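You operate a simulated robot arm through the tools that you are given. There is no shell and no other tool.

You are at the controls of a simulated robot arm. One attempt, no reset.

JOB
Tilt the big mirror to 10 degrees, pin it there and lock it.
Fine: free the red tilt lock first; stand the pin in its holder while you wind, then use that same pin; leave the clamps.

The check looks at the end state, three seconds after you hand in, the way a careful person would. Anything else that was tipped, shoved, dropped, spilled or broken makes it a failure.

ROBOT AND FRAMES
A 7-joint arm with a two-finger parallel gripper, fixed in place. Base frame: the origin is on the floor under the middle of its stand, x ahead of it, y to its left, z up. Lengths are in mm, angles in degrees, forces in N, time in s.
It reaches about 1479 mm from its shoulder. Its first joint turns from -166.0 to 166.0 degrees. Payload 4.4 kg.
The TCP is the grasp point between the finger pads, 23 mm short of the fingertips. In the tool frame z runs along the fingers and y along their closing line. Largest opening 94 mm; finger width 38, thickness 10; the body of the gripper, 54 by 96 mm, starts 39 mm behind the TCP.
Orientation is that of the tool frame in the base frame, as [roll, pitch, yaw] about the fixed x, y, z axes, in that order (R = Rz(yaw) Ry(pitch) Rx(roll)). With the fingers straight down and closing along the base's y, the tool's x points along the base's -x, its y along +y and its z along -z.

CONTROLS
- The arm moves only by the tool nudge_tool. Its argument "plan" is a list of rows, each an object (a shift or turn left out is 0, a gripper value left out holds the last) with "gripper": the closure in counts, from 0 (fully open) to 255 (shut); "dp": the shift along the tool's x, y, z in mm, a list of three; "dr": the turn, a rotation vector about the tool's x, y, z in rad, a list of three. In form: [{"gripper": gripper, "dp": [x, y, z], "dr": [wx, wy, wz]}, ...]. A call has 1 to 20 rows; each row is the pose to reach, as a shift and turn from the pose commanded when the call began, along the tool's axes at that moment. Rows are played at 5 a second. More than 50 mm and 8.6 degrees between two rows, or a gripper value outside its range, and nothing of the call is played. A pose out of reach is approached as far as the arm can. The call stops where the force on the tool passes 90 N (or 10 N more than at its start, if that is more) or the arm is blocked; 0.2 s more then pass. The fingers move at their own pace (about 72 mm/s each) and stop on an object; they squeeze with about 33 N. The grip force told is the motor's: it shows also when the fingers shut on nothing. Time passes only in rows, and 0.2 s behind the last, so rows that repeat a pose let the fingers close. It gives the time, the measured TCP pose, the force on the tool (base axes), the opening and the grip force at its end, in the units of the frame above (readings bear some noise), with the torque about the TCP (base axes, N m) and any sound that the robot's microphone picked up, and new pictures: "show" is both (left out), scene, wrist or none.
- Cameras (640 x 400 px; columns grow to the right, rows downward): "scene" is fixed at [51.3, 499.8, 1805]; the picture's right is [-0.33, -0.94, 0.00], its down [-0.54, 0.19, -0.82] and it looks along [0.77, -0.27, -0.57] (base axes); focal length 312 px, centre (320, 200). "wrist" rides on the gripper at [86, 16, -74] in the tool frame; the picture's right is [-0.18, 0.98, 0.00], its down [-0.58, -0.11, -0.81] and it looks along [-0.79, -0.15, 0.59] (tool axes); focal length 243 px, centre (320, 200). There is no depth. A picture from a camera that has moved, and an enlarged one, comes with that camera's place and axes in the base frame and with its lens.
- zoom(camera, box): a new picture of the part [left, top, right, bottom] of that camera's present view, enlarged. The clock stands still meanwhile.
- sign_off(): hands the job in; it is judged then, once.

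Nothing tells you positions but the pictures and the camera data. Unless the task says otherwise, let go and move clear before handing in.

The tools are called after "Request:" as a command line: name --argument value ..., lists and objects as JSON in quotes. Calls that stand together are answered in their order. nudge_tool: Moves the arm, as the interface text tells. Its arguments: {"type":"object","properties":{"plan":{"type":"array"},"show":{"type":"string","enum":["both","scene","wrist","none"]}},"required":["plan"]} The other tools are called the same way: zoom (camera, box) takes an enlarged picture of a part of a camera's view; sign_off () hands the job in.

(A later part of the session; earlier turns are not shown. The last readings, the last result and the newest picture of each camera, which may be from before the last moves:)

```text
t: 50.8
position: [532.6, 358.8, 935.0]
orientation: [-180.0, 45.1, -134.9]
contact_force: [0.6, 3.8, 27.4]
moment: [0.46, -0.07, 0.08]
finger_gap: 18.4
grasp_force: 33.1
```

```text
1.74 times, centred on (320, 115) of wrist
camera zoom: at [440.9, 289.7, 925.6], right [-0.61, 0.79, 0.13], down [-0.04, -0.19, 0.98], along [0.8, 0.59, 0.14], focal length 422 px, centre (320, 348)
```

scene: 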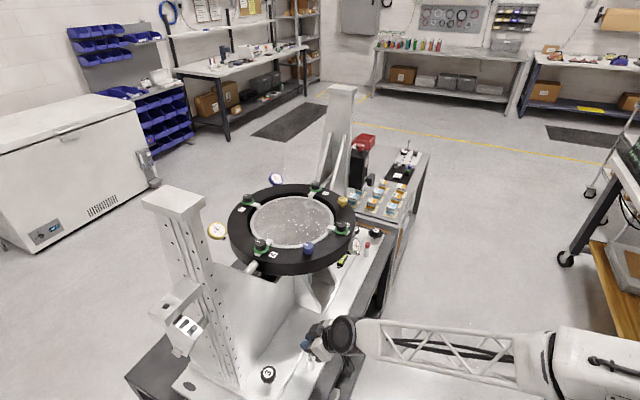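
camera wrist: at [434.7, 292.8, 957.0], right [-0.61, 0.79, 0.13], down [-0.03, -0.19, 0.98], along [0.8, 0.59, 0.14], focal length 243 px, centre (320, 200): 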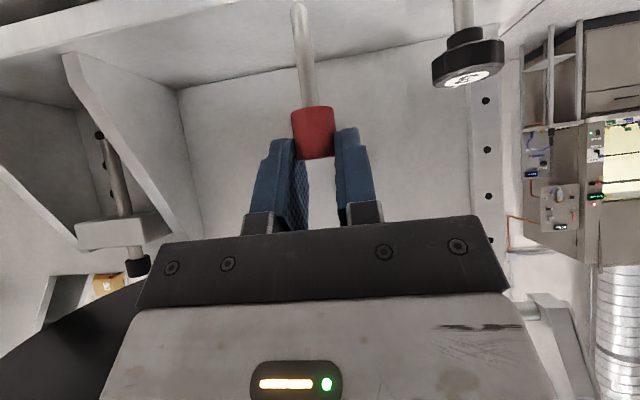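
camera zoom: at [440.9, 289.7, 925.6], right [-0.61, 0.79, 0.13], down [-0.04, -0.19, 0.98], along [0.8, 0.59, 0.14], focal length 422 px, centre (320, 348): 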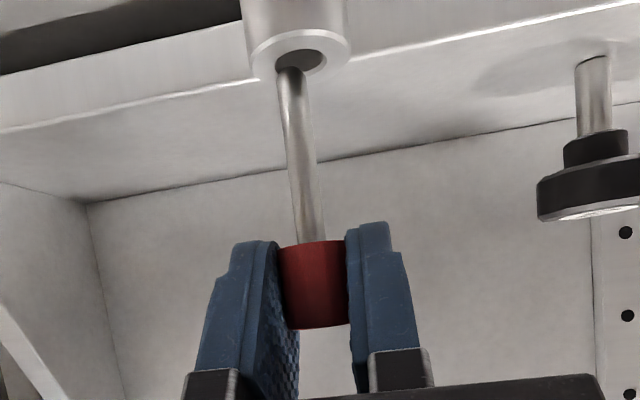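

The wrist view shows the tip sitting on the far-left rim: the arm drifted about 3.5 mm and the pin slid up 15 mm in the grip, but it's still vertical. I'll lift a little, correct sideways and re-check with this now very clear view.

Request:
nudge_tool --plan '[{"dp": [-4.95, 0, -4.95]}, {"dp": [-3.45, 3.1, -6.45]}, {"dp": [-3.45, 3.1, -6.45]}, {"dp": [-3.45, 3.1, -6.45]}]' --show "none"

Request:
zoom --camera "wrist" --box '[240, 0, 440, 130]'

Request:
zoom --camera "scene" --box '[300, 340, 332, 376]'

```text
t: 51.8
position: [528.8, 360.8, 939.4]
orientation: [180.0, 45.0, -134.8]
contact_force: [-0.8, -1.3, -0.4]
moment: [0.0, -0.02, -0.02]
finger_gap: 18.8
grasp_force: 32.9
```

```text
3.08 times, centred on (340, 65) of wrist
camera zoom: at [436.2, 290.3, 931.1], right [-0.61, 0.79, 0.13], down [-0.03, -0.19, 0.98], along [0.8, 0.59, 0.14], focal length 746 px, centre (258, 615)
```

zoom: 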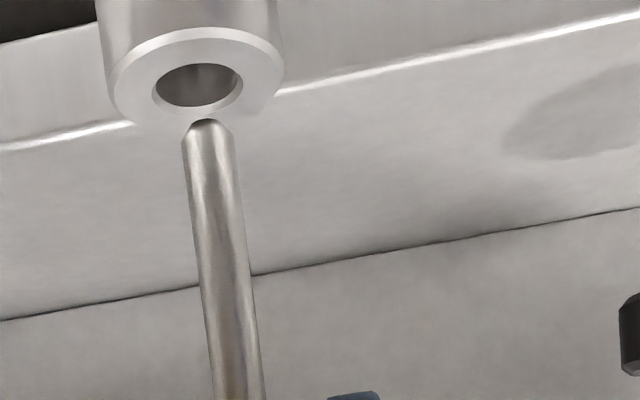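

```text
11.11 times, centred on (316, 358) of scene
camera zoom: at [51.3, 499.8, 1805.0], right [-0.33, -0.94, 0.0], down [-0.54, 0.19, -0.82], along [0.77, -0.27, -0.57], focal length 3464 px, centre (364, -1556)
```

zoom: 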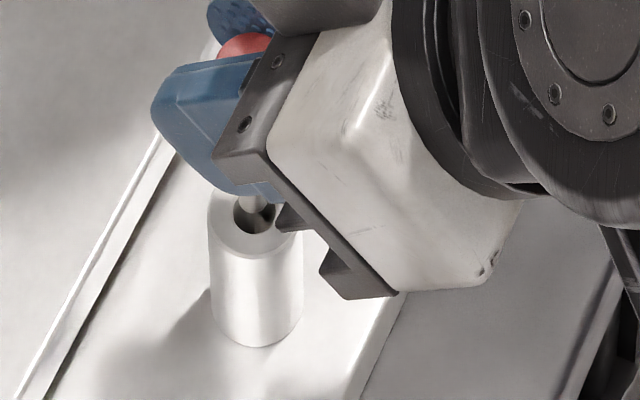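

Now the pin axis projects onto the bore centre to within about 0.7 mm, with the tip 5 mm above the rim. I'll lower gently by 12 mm.

Request:
nudge_tool --plan '[{"dp": [2.1, -0.5, 2.1]}, {"dp": [4.2, -0.5, 4.2]}, {"dp": [6.4, -0.5, 6.4]}, {"dp": [8.5, -0.5, 8.5]}, {"dp": [8.5, -0.5, 8.5]}]' --show "none"

Request:
zoom --camera "wrist" --box '[240, 0, 440, 130]'

```text
t: 53.0
position: [527.3, 360.3, 928.6]
orientation: [180.0, 45.0, -134.8]
contact_force: [0.1, 0.6, -0.3]
moment: [-0.01, 0.0, 0.01]
finger_gap: 18.7
grasp_force: 32.7
```

```text
3.08 times, centred on (340, 65) of wrist
camera zoom: at [435.3, 290.0, 919.9], right [-0.61, 0.79, 0.13], down [-0.03, -0.19, 0.98], along [0.8, 0.59, 0.14], focal length 746 px, centre (258, 615)
```

zoom: 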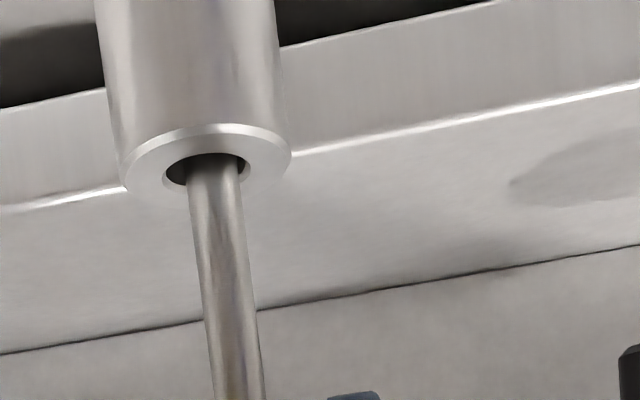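

The pin tip is inside the bore with no contact force. I'm continuing down 26 mm, leaving the finger tips just above the rim.

Request:
nudge_tool --plan '[{"dp": [3.5, -1, 3.5]}, {"dp": [7.1, -1, 7.1]}, {"dp": [10.6, -1, 10.6]}, {"dp": [14.1, -1, 14.1]}, {"dp": [18.4, -1, 18.4]}, {"dp": [18.4, -1, 18.4]}]' --show "none"

Request:
zoom --camera "wrist" --box '[220, 60, 420, 200]'

Request:
zoom --camera "scene" --box '[300, 335, 332, 376]'

```text
t: 54.4
position: [527.5, 360.7, 902.2]
orientation: [-179.9, 44.9, -135.0]
contact_force: [0.1, -0.1, 0.3]
moment: [-0.04, 0.01, 0.02]
finger_gap: 18.7
grasp_force: 33.1
```

```text
2.86 times, centred on (320, 130) of wrist
camera zoom: at [436.1, 290.4, 893.7], right [-0.61, 0.79, 0.13], down [-0.03, -0.19, 0.98], along [0.8, 0.59, 0.14], focal length 693 px, centre (320, 400)
```

zoom: 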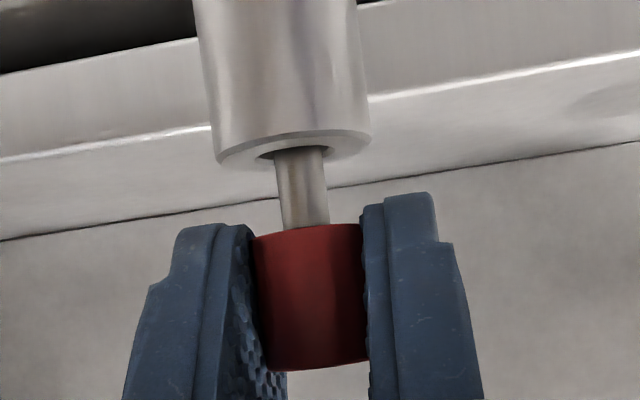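

```text
9.76 times, centred on (316, 356) of scene
camera zoom: at [51.3, 499.8, 1805.0], right [-0.33, -0.94, 0.0], down [-0.54, 0.19, -0.82], along [0.77, -0.27, -0.57], focal length 3041 px, centre (359, -1317)
```

zoom: 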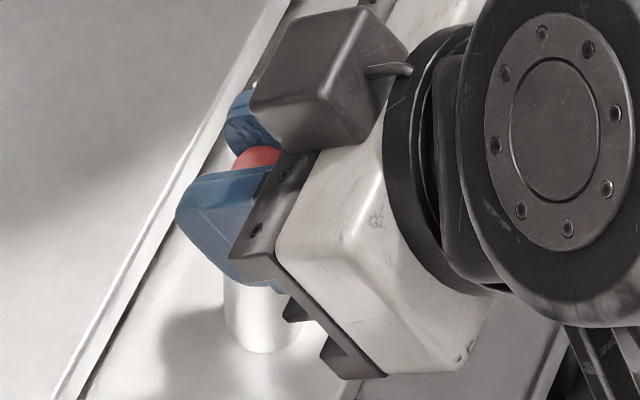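

The pin is well down in the tube with zero side force. I'll lower another 5 mm and release so it drops the last few millimetres into place.

Request:
nudge_tool --plan '[{"dp": [1.8, 0, 1.8]}, {"dp": [3.5, 0, 3.5]}, {"dp": [3.5, 0, 3.5]}, {"gripper": 190, "dp": [3.5, 0, 3.5]}, {"gripper": 130, "dp": [3.5, 0, 3.5]}, {"gripper": 130, "dp": [3.5, 0, 3.5]}]'

Request:
zoom --camera "wrist" --box '[220, 60, 420, 200]'

```text
t: 55.8
position: [527.9, 358.5, 895.6]
orientation: [179.9, 44.9, -134.8]
contact_force: [0.1, 0.6, 1.0]
moment: [0.01, -0.03, 0.01]
finger_gap: 45.9
grasp_force: 0.1
camera wrist: at [436.1, 288.5, 887.8], right [-0.61, 0.79, 0.13], down [-0.03, -0.19, 0.98], along [0.8, 0.59, 0.14], focal length 243 px, centre (320, 200)
```

scene: 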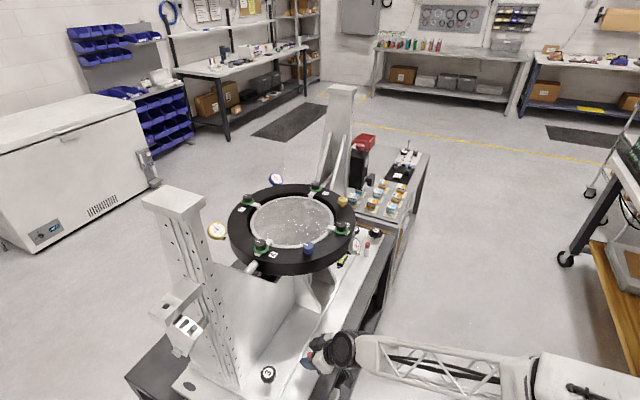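
wrist: 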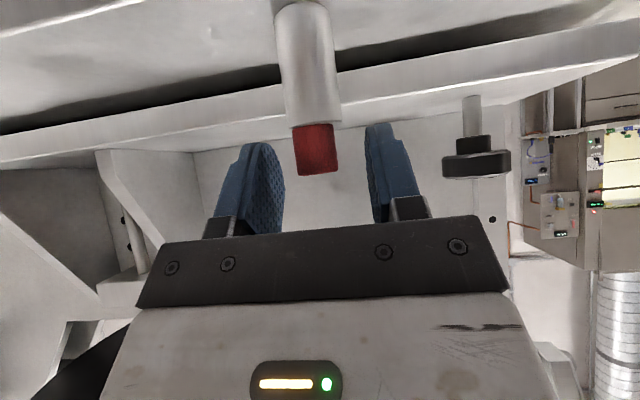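

```text
2.86 times, centred on (320, 130) of wrist
camera zoom: at [436.1, 288.5, 887.8], right [-0.61, 0.79, 0.13], down [-0.03, -0.19, 0.98], along [0.8, 0.59, 0.14], focal length 693 px, centre (320, 400)
```

zoom: 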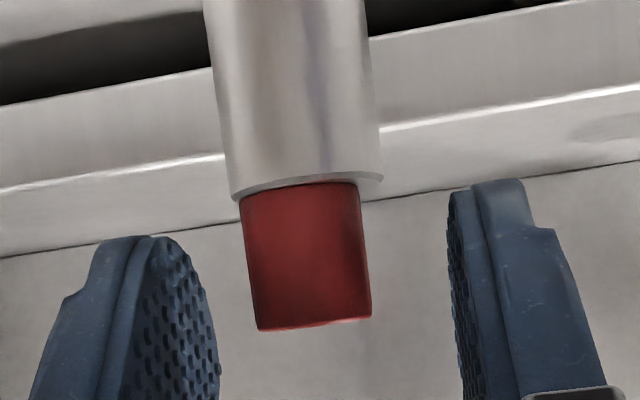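

The pin stands in its holder with the head seated on the rim. Now I'll back off diagonally, rise, and travel to the winding knob on the gearbox, levelling the tool so the fingers point horizontally at it.

Request:
nudge_tool --plan '[{"gripper": 130, "dp": [0, 0, -33]}, {"dp": [0, 0, -66]}, {"dp": [0, 0, -100]}, {"dp": [-11.9, -15.3, -143.1]}, {"dp": [-23.7, -30.5, -186.3]}, {"dp": [-35.6, -45.8, -229.4]}, {"dp": [-47.4, -61.1, -272.5]}, {"dp": [-59.3, -76.3, -315.7]}, {"dp": [-71.1, -91.6, -358.8]}, {"dp": [-66.6, -134.8, -371.2], "dr": [0, -0.0872, 0]}, {"dp": [-62, -177.9, -383.5], "dr": [0, -0.1744, 0]}, {"dp": [-57.5, -221.1, -395.9], "dr": [0, -0.2617, 0]}, {"dp": [-52.9, -264.3, -408.3], "dr": [0, -0.3489, 0]}, {"dp": [-48.4, -307.4, -420.6], "dr": [0, -0.4361, 0]}, {"dp": [-43.8, -350.6, -433], "dr": [0, -0.5233, 0]}, {"dp": [-39.3, -393.8, -445.4], "dr": [0, -0.6106, 0]}, {"dp": [-34.7, -436.9, -457.7], "dr": [0, -0.6978, 0]}, {"dp": [-30.2, -480.1, -470.1], "dr": [0, -0.785, 0]}, {"dp": [-30.2, -480.1, -470.1], "dr": [0, -0.785, 0]}]'

Request:
zoom --camera "scene" --box '[280, 340, 340, 385]'

```text
t: 59.8
position: [649.8, -203.7, 1249.2]
orientation: [178.8, 90.0, -135.9]
contact_force: [-0.5, -0.8, -0.3]
moment: [0.03, 0.01, 0.02]
finger_gap: 46.2
grasp_force: 0.1
camera wrist: at [583.2, -245.2, 1162.8], right [-0.7, 0.69, 0.18], down [-0.49, -0.65, 0.58], along [0.52, 0.31, 0.79], focal length 243 px, centre (320, 200)
```

scene: 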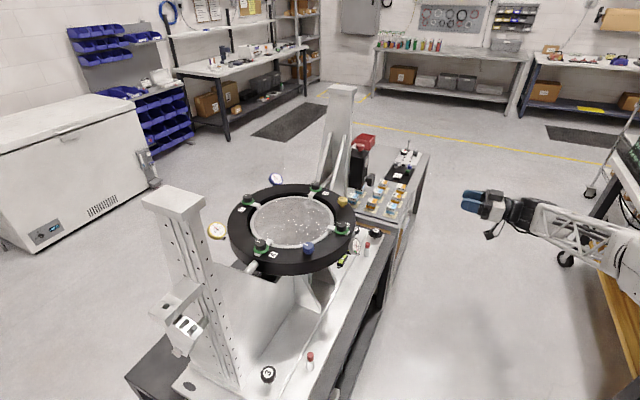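
wrist: 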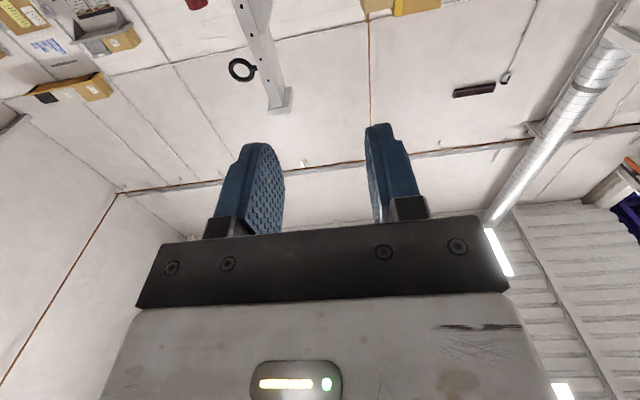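

```text
8.89 times, centred on (310, 362) of scene
camera zoom: at [51.3, 499.8, 1805.0], right [-0.33, -0.94, 0.0], down [-0.54, 0.19, -0.82], along [0.77, -0.27, -0.57], focal length 2771 px, centre (409, -1244)
```

zoom: 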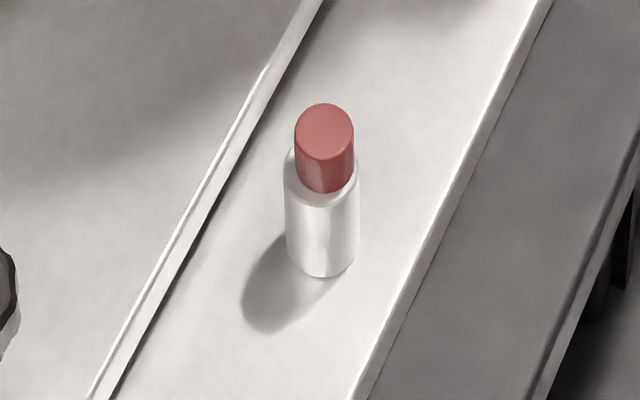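

The pin is standing cleanly in its holder. Next I'll move to a standoff in front of the black winding knob with the fingers opened to 80 mm.

Request:
nudge_tool --plan '[{"gripper": 38, "dp": [18.3, -28, 36.1]}, {"dp": [36.6, -55.9, 72.3]}, {"dp": [54.9, -83.9, 108.4]}, {"dp": [73.1, -111.9, 144.5]}, {"dp": [91.4, -139.9, 180.6]}, {"dp": [109.7, -167.8, 216.8]}, {"dp": [128, -195.8, 252.9]}, {"dp": [128, -195.8, 252.9]}]'

Request:
zoom --camera "scene" --box '[330, 120, 450, 220]'

Request:
zoom --camera "wrist" --box '[200, 0, 440, 200]'

```text
t: 61.6
position: [964.0, -158.8, 1119.2]
orientation: [-44.5, 90.0, 0.5]
contact_force: [-0.4, -0.4, -0.4]
moment: [0.05, 0.01, 0.01]
finger_gap: 79.9
grasp_force: 0.1
camera wrist: at [900.1, -201.1, 1033.3], right [-0.7, 0.69, 0.18], down [-0.49, -0.65, 0.58], along [0.52, 0.32, 0.79], focal length 243 px, centre (320, 200)
```

scene: 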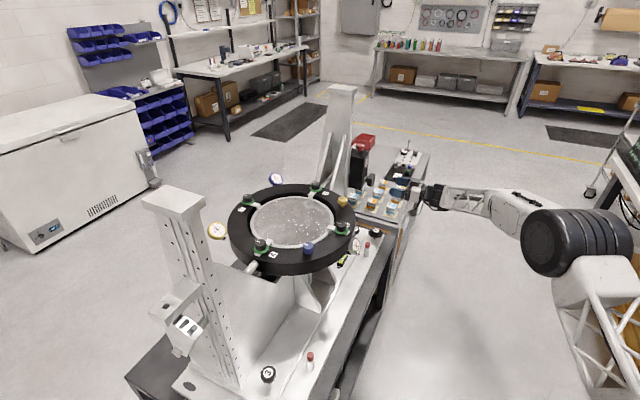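
wrist: 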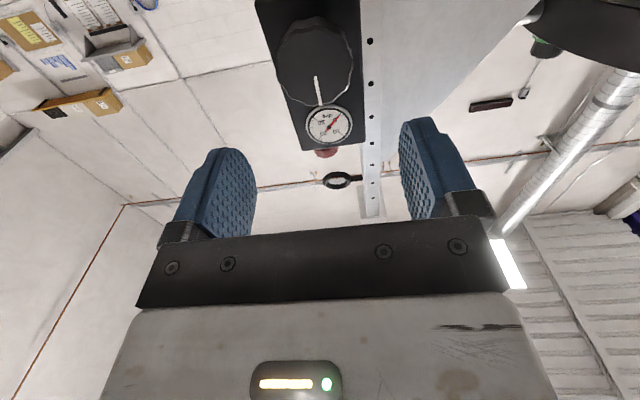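

```text
4.00 times, centred on (390, 170) of scene
camera zoom: at [51.3, 499.8, 1805.0], right [-0.33, -0.94, 0.0], down [-0.54, 0.19, -0.82], along [0.77, -0.27, -0.57], focal length 1247 px, centre (40, 320)
```

zoom: 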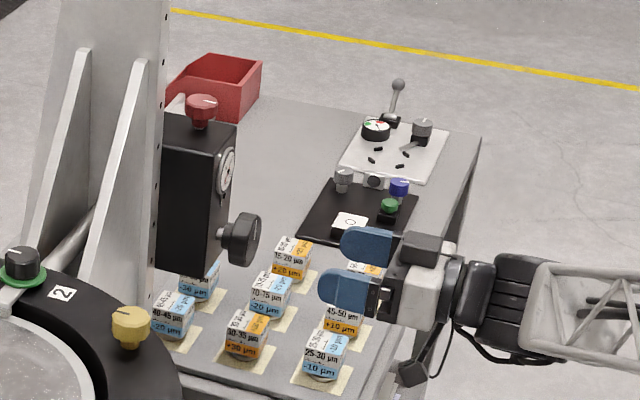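

```text
2.00 times, centred on (320, 100) of wrist
camera zoom: at [900.1, -201.1, 1033.3], right [-0.7, 0.69, 0.18], down [-0.49, -0.65, 0.58], along [0.52, 0.32, 0.79], focal length 485 px, centre (320, 400)
```

zoom: 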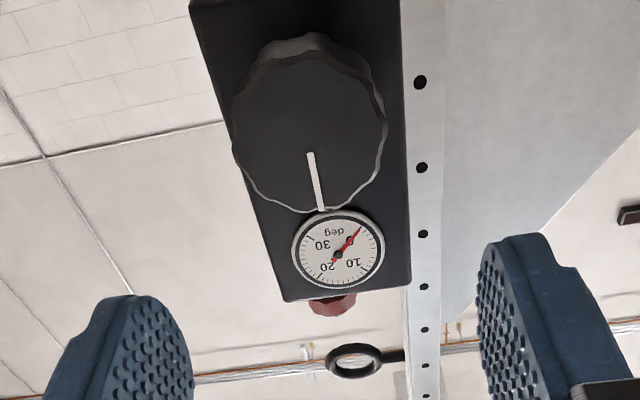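

The view from below shows the knob and dial clearly; the knob's centre is at about [1045, -85, 1119] and I need to shift 4.4 mm sideways. I'm moving straight in so the fingers straddle it.

Request:
nudge_tool --plan '[{"gripper": 38, "dp": [0, -4.4, 25]}, {"dp": [0, -4.4, 50]}, {"dp": [0, -4.4, 75]}, {"dp": [0, -4.4, 95]}, {"dp": [0, -4.4, 110]}, {"dp": [0, -4.4, 110]}]'

Request:
zoom --camera "wrist" --box '[180, 20, 460, 220]'

Request:
zoom --camera "scene" --box '[345, 140, 405, 200]'

```text
t: 63.0
position: [1046.6, -84.7, 1119.9]
orientation: [-45.3, 89.9, -0.2]
contact_force: [-0.3, -0.1, 0.9]
moment: [-0.03, -0.01, 0.05]
finger_gap: 79.9
grasp_force: 0.0
camera wrist: at [981.9, -127.3, 1034.3], right [-0.7, 0.69, 0.18], down [-0.49, -0.65, 0.58], along [0.52, 0.32, 0.79], focal length 243 px, centre (320, 200)
```

scene: 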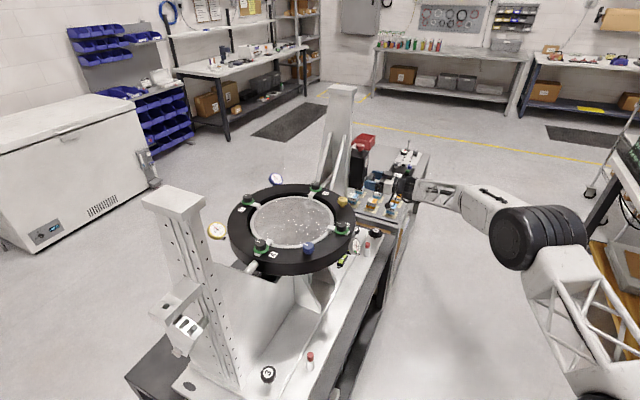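
wrist: 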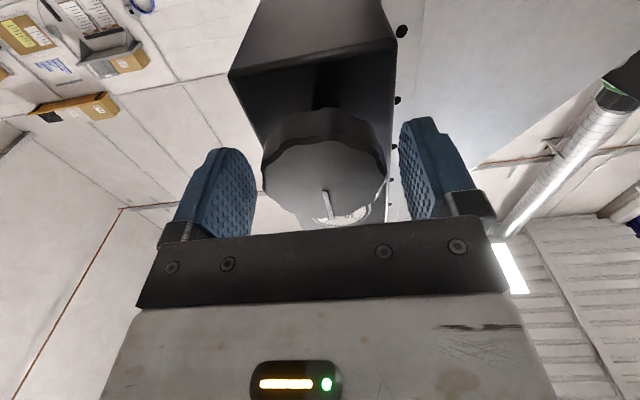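

```text
2.00 times, centred on (320, 120) of wrist
camera zoom: at [981.9, -127.3, 1034.3], right [-0.7, 0.69, 0.18], down [-0.49, -0.65, 0.58], along [0.52, 0.32, 0.79], focal length 485 px, centre (320, 360)
```

zoom: 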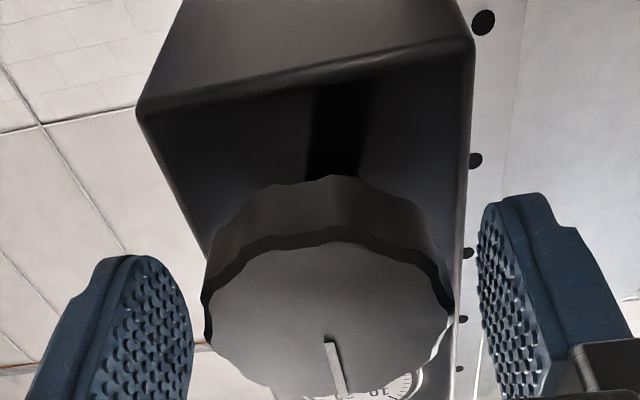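

```text
6.67 times, centred on (375, 170) of scene
camera zoom: at [51.3, 499.8, 1805.0], right [-0.33, -0.94, 0.0], down [-0.54, 0.19, -0.82], along [0.77, -0.27, -0.57], focal length 2078 px, centre (-47, 400)
```

zoom: 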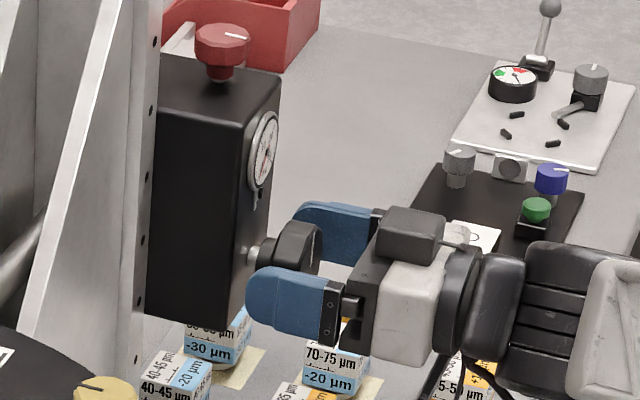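

The fingers straddle the winding knob about 1.3 mm off-centre. I'll centre and close on it.

Request:
nudge_tool --plan '[{"gripper": 38, "dp": [0, 1.3, 0]}, {"gripper": 38, "dp": [0, 1.3, 0]}, {"gripper": 255, "dp": [0, 1.3, 0]}, {"gripper": 255, "dp": [0, 1.3, 0]}, {"gripper": 255, "dp": [0, 1.3, 0]}]' --show "none"

Request:
zoom --camera "wrist" --box '[180, 20, 460, 220]'

```text
t: 64.2
position: [1045.3, -82.9, 1121.8]
orientation: [-39.7, 90.0, 5.6]
contact_force: [-27.2, 10.7, 0.5]
moment: [0.13, 0.0, 0.14]
finger_gap: 57.8
grasp_force: 45.4
```

```text
2.00 times, centred on (320, 120) of wrist
camera zoom: at [980.8, -126.0, 1034.6], right [-0.7, 0.69, 0.18], down [-0.49, -0.65, 0.58], along [0.52, 0.32, 0.79], focal length 485 px, centre (320, 360)
```

zoom: 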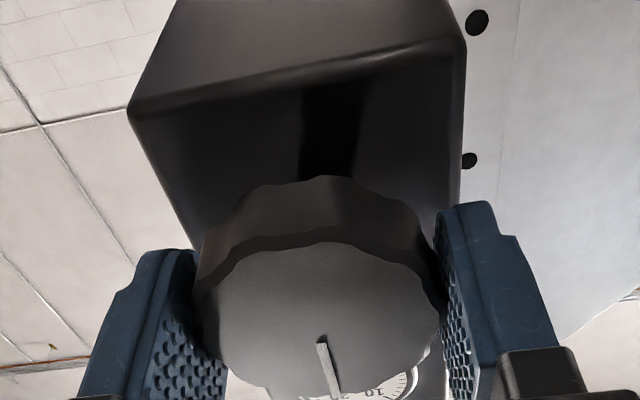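

The grip on the winding knob is good, at 58 mm with slight side load. I'll relieve that and turn 32° clockwise as a first test while watching torque and dial.

Request:
nudge_tool --plan '[{"gripper": 255, "dp": [0, 0.8, 0]}, {"dp": [0, 0.8, 0], "dr": [0, 0, 0.14]}, {"dp": [0, 0.8, 0], "dr": [0, 0, 0.28]}, {"dp": [0, 0.8, 0], "dr": [0, 0, 0.42]}, {"dp": [0, 0.8, 0], "dr": [0, 0, 0.56]}, {"dp": [0, 0.8, 0], "dr": [0, 0, 0.56]}]' --show "wrist"

Request:
zoom --camera "scene" --box '[345, 140, 405, 200]'

Request:
zoom --camera "scene" --box '[356, 150, 372, 172]'

```text
t: 65.6
position: [1047.4, -84.6, 1121.3]
orientation: [90.0, 57.7, 135.2]
contact_force: [32.2, -50.3, -19.9]
moment: [-0.2, -0.03, -0.46]
finger_gap: 57.6
grasp_force: 45.3
camera wrist: at [950.6, -95.5, 1056.4], right [-0.52, 0.52, 0.68], down [-0.29, -0.85, 0.43], along [0.81, 0.03, 0.59], focal length 243 px, centre (320, 200)
```

wrist: 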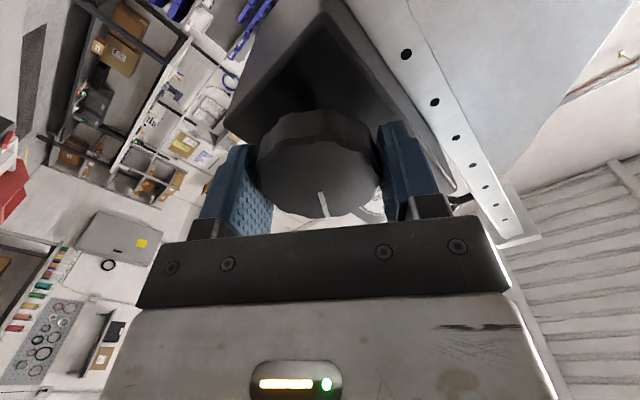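

```text
6.67 times, centred on (375, 170) of scene
camera zoom: at [51.3, 499.8, 1805.0], right [-0.33, -0.94, 0.0], down [-0.54, 0.19, -0.82], along [0.77, -0.27, -0.57], focal length 2078 px, centre (-47, 400)
```

zoom: 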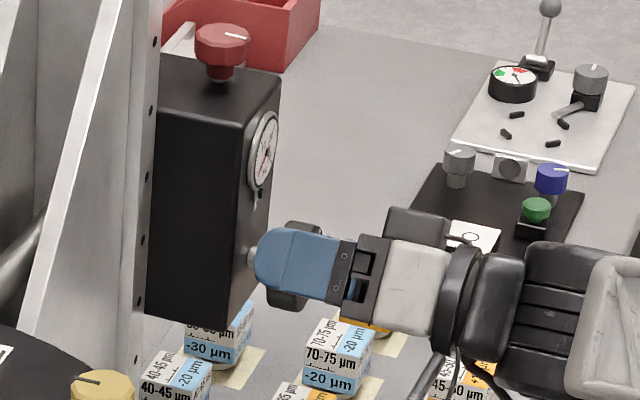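

```text
16.00 times, centred on (364, 161) of scene
camera zoom: at [51.3, 499.8, 1805.0], right [-0.33, -0.94, 0.0], down [-0.54, 0.19, -0.82], along [0.77, -0.27, -0.57], focal length 4988 px, centre (-384, 824)
```

zoom: 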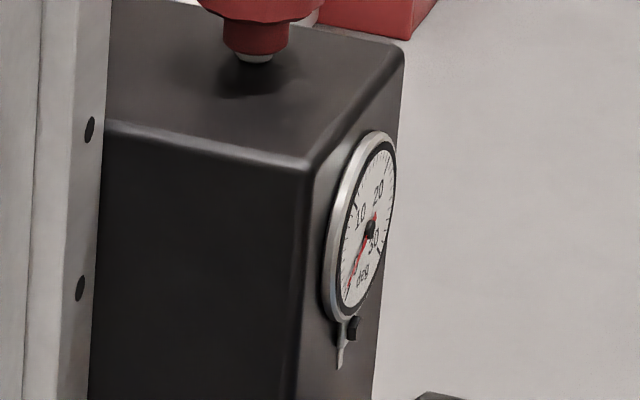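

The knob turned with low torque. I'll zoom hard on the dial to see whether it moved.

Request:
zoom --camera "scene" --box '[362, 156, 374, 172]'

Request:
zoom --camera "wrist" --box '[200, 80, 440, 230]'

Request:
zoom --camera "scene" --box '[145, 280, 225, 370]'

```text
16.00 times, centred on (368, 164) of scene
camera zoom: at [51.3, 499.8, 1805.0], right [-0.33, -0.94, 0.0], down [-0.54, 0.19, -0.82], along [0.77, -0.27, -0.57], focal length 4988 px, centre (-448, 776)
```

zoom: 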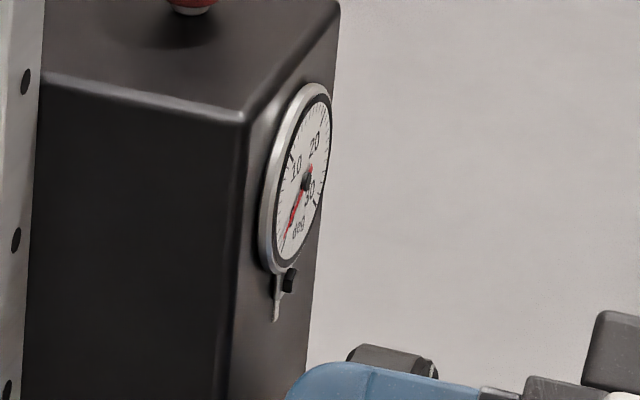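

```text
2.67 times, centred on (320, 155) of wrist
camera zoom: at [950.6, -95.5, 1056.4], right [-0.52, 0.52, 0.68], down [-0.29, -0.85, 0.43], along [0.81, 0.03, 0.59], focal length 647 px, centre (320, 320)
```

zoom: 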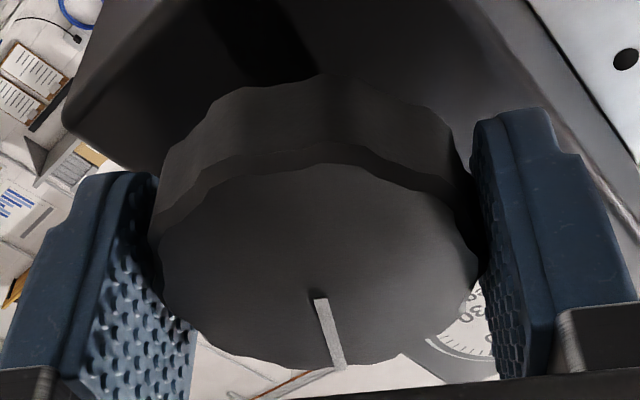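

```text
4.44 times, centred on (185, 325) of scene
camera zoom: at [51.3, 499.8, 1805.0], right [-0.33, -0.94, 0.0], down [-0.54, 0.19, -0.82], along [0.77, -0.27, -0.57], focal length 1385 px, centre (920, -356)
```

zoom: 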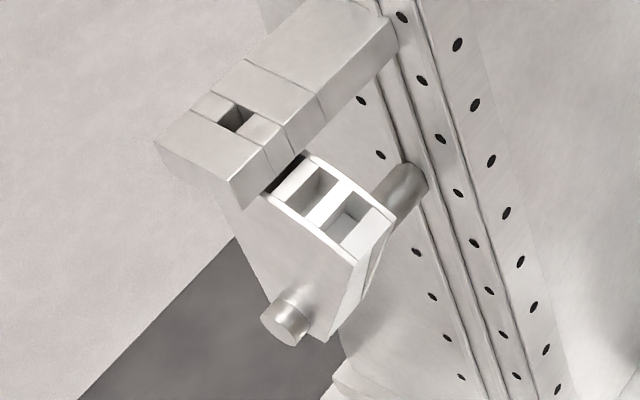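

Clockwise looks right: the sector at the left upright has crept toward the block, and the knob follows the grip. I'll recentre by 3.5 mm and keep winding clockwise, another 96°.

Request:
nudge_tool --plan '[{"dp": [3.15, -1.75, 0]}, {"dp": [3.15, -1.75, 0], "dr": [0, 0, 0.14]}, {"dp": [3.15, -1.75, 0], "dr": [0, 0, 0.28]}, {"dp": [3.15, -1.75, 0], "dr": [0, 0, 0.42]}, {"dp": [3.15, -1.75, 0], "dr": [0, 0, 0.56]}, {"dp": [3.15, -1.75, 0], "dr": [0, 0, 0.7]}, {"dp": [3.15, -1.75, 0], "dr": [0, 0, 0.84]}, {"dp": [3.15, -1.75, 0], "dr": [0, 0, 0.98]}, {"dp": [3.15, -1.75, 0], "dr": [0, 0, 1.12]}, {"dp": [3.15, -1.75, 0], "dr": [0, 0, 1.26]}, {"dp": [3.15, -1.75, 0], "dr": [0, 0, 1.4]}, {"dp": [3.15, -1.75, 0], "dr": [0, 0, 1.54]}, {"dp": [3.15, -1.75, 0], "dr": [0, 0, 1.68]}, {"dp": [3.15, -1.75, 0], "dr": [0, 0, 1.68]}]' --show "wrist"

Request:
zoom --camera "scene" --box '[362, 156, 374, 172]'

Request:
zoom --camera "wrist" --box '[200, 80, 440, 230]'

Request:
zoom --camera "scene" --box '[145, 280, 225, 370]'

```text
t: 68.6
position: [1047.6, -80.9, 1120.2]
orientation: [89.9, -38.4, 135.3]
contact_force: [-32.7, 15.6, 8.2]
moment: [0.55, -0.38, 0.18]
finger_gap: 57.5
grasp_force: 45.2
camera wrist: at [952.4, -94.3, 1185.9], right [0.54, -0.53, 0.66], down [-0.29, -0.85, -0.45], along [0.79, 0.05, -0.61], focal length 243 px, centre (320, 200)
```

wrist: 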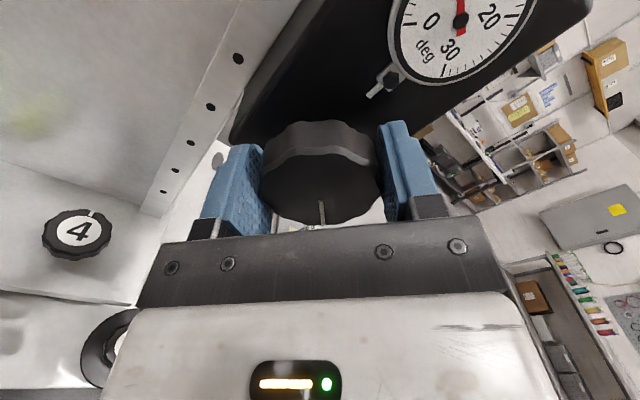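

```text
16.00 times, centred on (368, 164) of scene
camera zoom: at [51.3, 499.8, 1805.0], right [-0.33, -0.94, 0.0], down [-0.54, 0.19, -0.82], along [0.77, -0.27, -0.57], focal length 4988 px, centre (-448, 776)
```

zoom: 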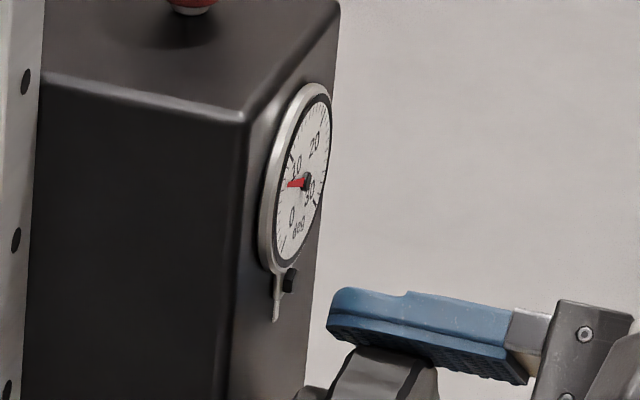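

```text
2.67 times, centred on (320, 155) of wrist
camera zoom: at [952.4, -94.3, 1185.9], right [0.54, -0.53, 0.66], down [-0.29, -0.85, -0.45], along [0.79, 0.05, -0.61], focal length 647 px, centre (320, 320)
```

zoom: 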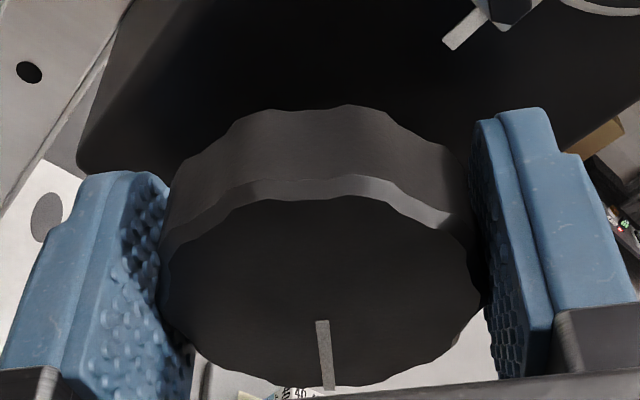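

```text
4.44 times, centred on (185, 325) of scene
camera zoom: at [51.3, 499.8, 1805.0], right [-0.33, -0.94, 0.0], down [-0.54, 0.19, -0.82], along [0.77, -0.27, -0.57], focal length 1385 px, centre (920, -356)
```

zoom: 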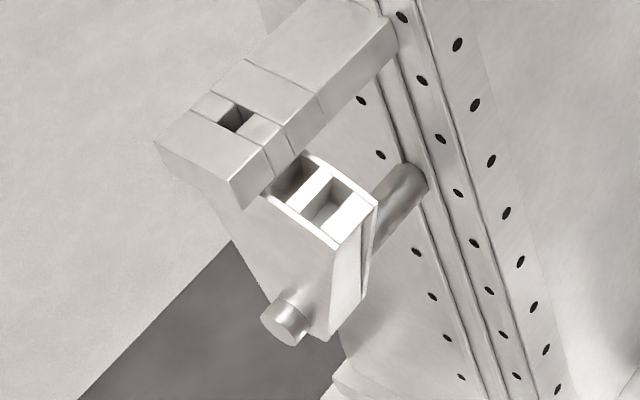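

The dial has clearly moved toward 10, and the wrist camera can now see it. I'll read it precisely.

Request:
zoom --camera "wrist" --box '[380, 0, 540, 90]'

Request:
zoom --camera "scene" --box '[364, 157, 370, 168]'

```text
4.00 times, centred on (460, 45) of wrist
camera zoom: at [952.4, -94.3, 1185.9], right [0.54, -0.53, 0.66], down [-0.29, -0.85, -0.45], along [0.79, 0.05, -0.61], focal length 970 px, centre (-240, 820)
```

zoom: 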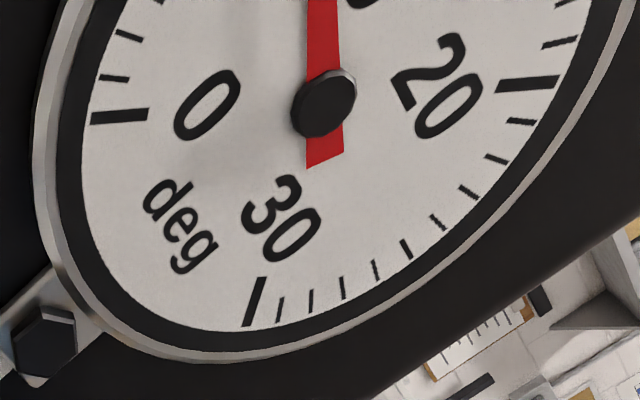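

```text
16.00 times, centred on (367, 162) of scene
camera zoom: at [51.3, 499.8, 1805.0], right [-0.33, -0.94, 0.0], down [-0.54, 0.19, -0.82], along [0.77, -0.27, -0.57], focal length 4988 px, centre (-432, 800)
```

zoom: 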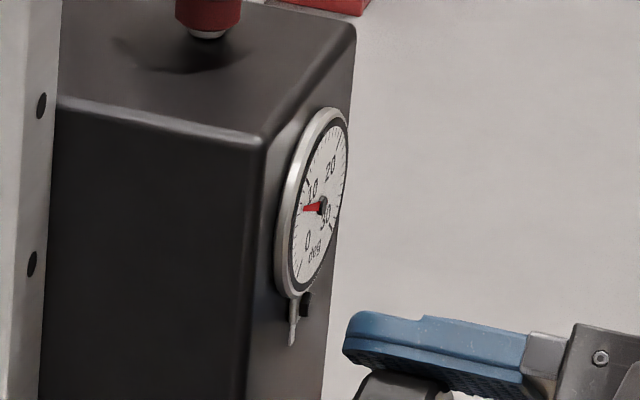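

The dial reads about 7.9°, which is roughly 16° of knob per degree of tilt, so about 34° of knob remains. I'll turn another 29° and then read again before the final trim.

Request:
nudge_tool --plan '[{"dr": [0, 0, 0.13]}, {"dr": [0, 0, 0.26]}, {"dr": [0, 0, 0.39]}, {"dr": [0, 0, 0.5]}, {"dr": [0, 0, 0.5]}, {"dr": [0, 0, 0.5]}]' --show "wrist"

Request:
zoom --camera "wrist" --box '[330, 0, 490, 90]'

```text
t: 70.0
position: [1046.7, -82.1, 1120.0]
orientation: [90.0, -67.0, 135.1]
contact_force: [58.2, -2.5, 17.5]
moment: [-0.1, -0.12, 0.03]
finger_gap: 57.3
grasp_force: 44.8
camera wrist: at [979.5, -122.5, 1205.6], right [0.69, -0.69, 0.21], down [-0.48, -0.66, -0.58], along [0.54, 0.3, -0.79], focal length 243 px, centre (320, 200)
```

wrist: 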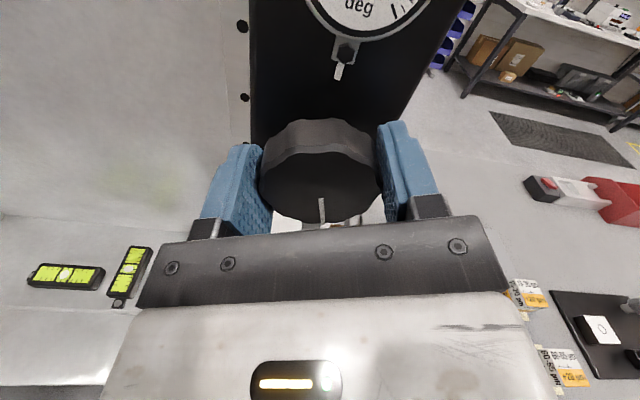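

```text
4.00 times, centred on (410, 45) of wrist
camera zoom: at [979.5, -122.5, 1205.6], right [0.69, -0.69, 0.21], down [-0.48, -0.66, -0.58], along [0.54, 0.3, -0.79], focal length 970 px, centre (-40, 820)
```

zoom: 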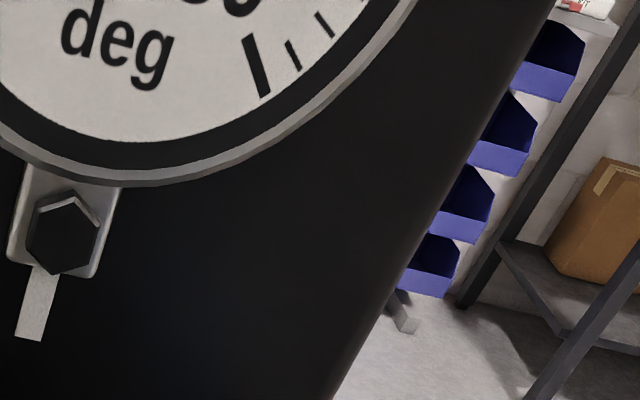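

The dial has left the wrist view, so I'll use the scene zoom first and relieve the side load.

Request:
nudge_tool --plan '[{"dp": [0, 1.3, 0]}, {"dp": [0, 1.3, 0]}]' --show "none"

Request:
zoom --camera "scene" --box '[364, 157, 370, 168]'

Request:
zoom --camera "scene" --box '[145, 280, 225, 370]'

```text
t: 70.6
position: [1047.1, -82.7, 1119.0]
orientation: [89.9, -67.0, 135.3]
contact_force: [-13.0, 1.0, 23.5]
moment: [-0.02, 0.07, -0.4]
finger_gap: 57.4
grasp_force: 45.3
```

```text
16.00 times, centred on (367, 162) of scene
camera zoom: at [51.3, 499.8, 1805.0], right [-0.33, -0.94, 0.0], down [-0.54, 0.19, -0.82], along [0.77, -0.27, -0.57], focal length 4988 px, centre (-432, 800)
```

zoom: 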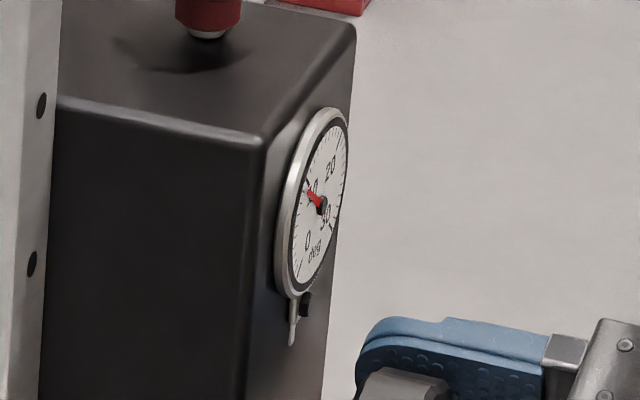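

```text
4.44 times, centred on (185, 325) of scene
camera zoom: at [51.3, 499.8, 1805.0], right [-0.33, -0.94, 0.0], down [-0.54, 0.19, -0.82], along [0.77, -0.27, -0.57], focal length 1385 px, centre (920, -356)
```

zoom: 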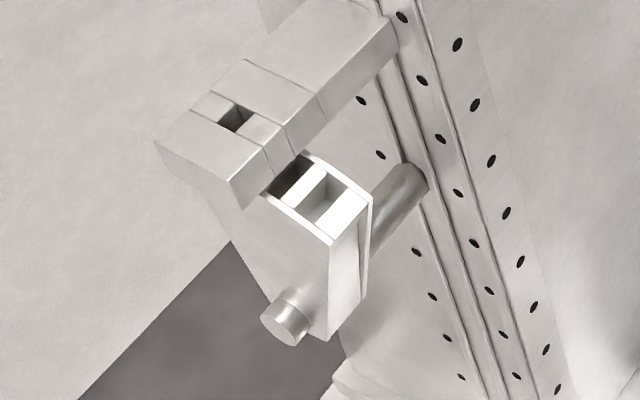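

The needle looks almost on 10. I'll open, back off 40 mm and roll back to where the wrist camera sees the whole dial, to read it properly.

Request:
nudge_tool --plan '[{"gripper": 38}, {"gripper": 38}, {"dp": [0, 0, -20]}, {"dp": [0, 0, -40]}, {"dp": [0, 0, -40], "dr": [0, 0, -0.14]}, {"dp": [0, 0, -40], "dr": [0, 0, -0.28]}, {"dp": [0, 0, -40], "dr": [0, 0, -0.42]}, {"dp": [0, 0, -40], "dr": [0, 0, -0.56]}, {"dp": [0, 0, -40], "dr": [0, 0, -0.7]}, {"dp": [0, 0, -40], "dr": [0, 0, -0.84]}, {"dp": [0, 0, -40], "dr": [0, 0, -0.98]}, {"dp": [0, 0, -40], "dr": [0, 0, -1.12]}, {"dp": [0, 0, -40], "dr": [0, 0, -1.26]}, {"dp": [0, 0, -40], "dr": [0, 0, -1.4]}, {"dp": [0, 0, -40], "dr": [0, 0, -1.4]}]' --show "wrist"

```text
t: 73.8
position: [1017.6, -110.3, 1118.9]
orientation: [90.0, 13.3, 135.2]
contact_force: [0.3, -0.9, 0.2]
moment: [-0.01, 0.01, -0.01]
finger_gap: 79.9
grasp_force: 0.1
camera wrist: at [903.0, -102.8, 1115.7], right [-0.03, 0.03, 1.0], down [-0.15, -0.99, 0.03], along [0.99, -0.15, 0.04], focal length 243 px, centre (320, 200)
```

wrist: 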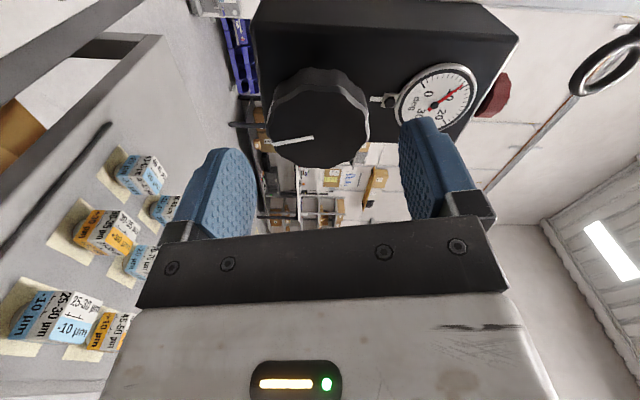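

Request:
zoom --camera "wrist" --box '[385, 55, 485, 140]'

Request:
zoom --camera "wrist" --box '[400, 60, 480, 125]'

```text
4.71 times, centred on (435, 98) of wrist
camera zoom: at [903.0, -102.8, 1115.7], right [-0.03, 0.03, 1.0], down [-0.15, -0.99, 0.03], along [0.99, -0.15, 0.04], focal length 1142 px, centre (-221, 682)
```

zoom: 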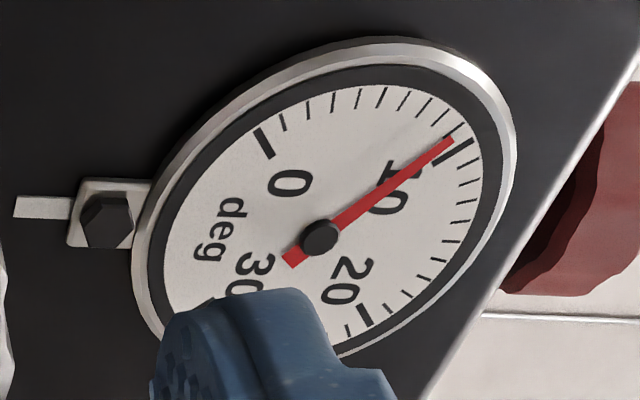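

```text
6.15 times, centred on (440, 92) of wrist
camera zoom: at [903.0, -102.8, 1115.7], right [-0.03, 0.03, 1.0], down [-0.15, -0.99, 0.03], along [0.99, -0.15, 0.04], focal length 1493 px, centre (-418, 862)
```

zoom: 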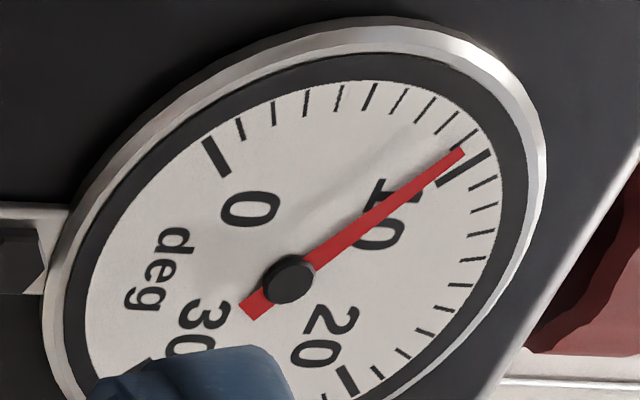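

The needle is near 10 but parallax matters at this angle. I'll zoom in further to read the ticks.

Request:
zoom --camera "wrist" --box '[440, 65, 475, 100]'

Request:
zoom --camera "wrist" --box '[420, 60, 475, 110]'

```text
11.43 times, centred on (458, 82) of wrist
camera zoom: at [903.0, -102.8, 1115.7], right [-0.03, 0.03, 1.0], down [-0.15, -0.99, 0.03], along [0.99, -0.15, 0.04], focal length 2773 px, centre (-1251, 1543)
```

zoom: 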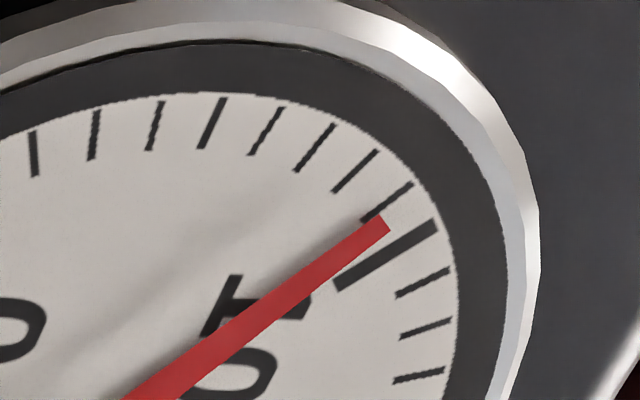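

```text
8.00 times, centred on (448, 85) of wrist
camera zoom: at [903.0, -102.8, 1115.7], right [-0.03, 0.03, 1.0], down [-0.15, -0.99, 0.03], along [0.99, -0.15, 0.04], focal length 1941 px, centre (-700, 1120)
```

zoom: 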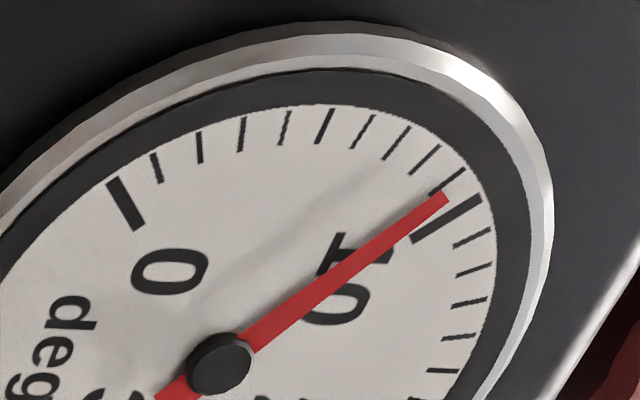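

Corrected for parallax, the dial reads about 9.0°, so roughly 17° more of knob is needed. I'll go back in, grip and turn 17°.

Request:
nudge_tool --plan '[{"gripper": 38, "dp": [0, -0.8, 20]}, {"dp": [0, -0.8, 40]}, {"dp": [0, -0.8, 40]}, {"gripper": 255, "dp": [0, -0.8, 40]}, {"gripper": 255, "dp": [0, -0.8, 40]}, {"gripper": 255, "dp": [0, -0.8, 40]}]' --show "wrist"

Request:
zoom --camera "wrist" --box '[200, 60, 480, 230]'

```text
t: 75.2
position: [1048.5, -84.7, 1119.9]
orientation: [89.9, 13.3, 135.3]
contact_force: [-0.6, 3.5, 14.5]
moment: [-0.22, 0.12, 0.66]
finger_gap: 56.7
grasp_force: 44.9
camera wrist: at [932.4, -76.4, 1115.2], right [-0.03, 0.03, 1.0], down [-0.15, -0.99, 0.03], along [0.99, -0.15, 0.04], focal length 243 px, centre (320, 200)
```

wrist: 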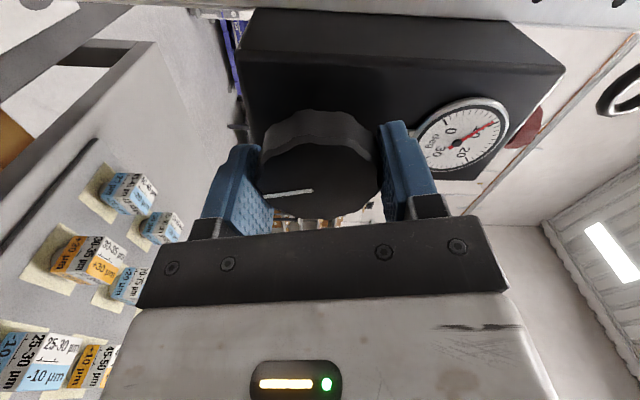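

```text
2.29 times, centred on (340, 145) of wrist
camera zoom: at [932.4, -76.4, 1115.2], right [-0.03, 0.03, 1.0], down [-0.15, -0.99, 0.03], along [0.99, -0.15, 0.04], focal length 555 px, centre (274, 326)
```

zoom: 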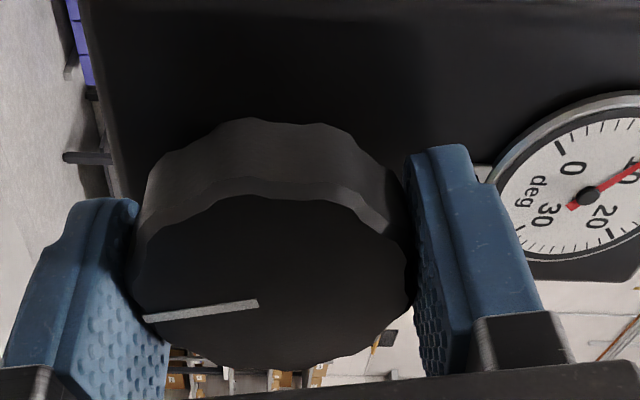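

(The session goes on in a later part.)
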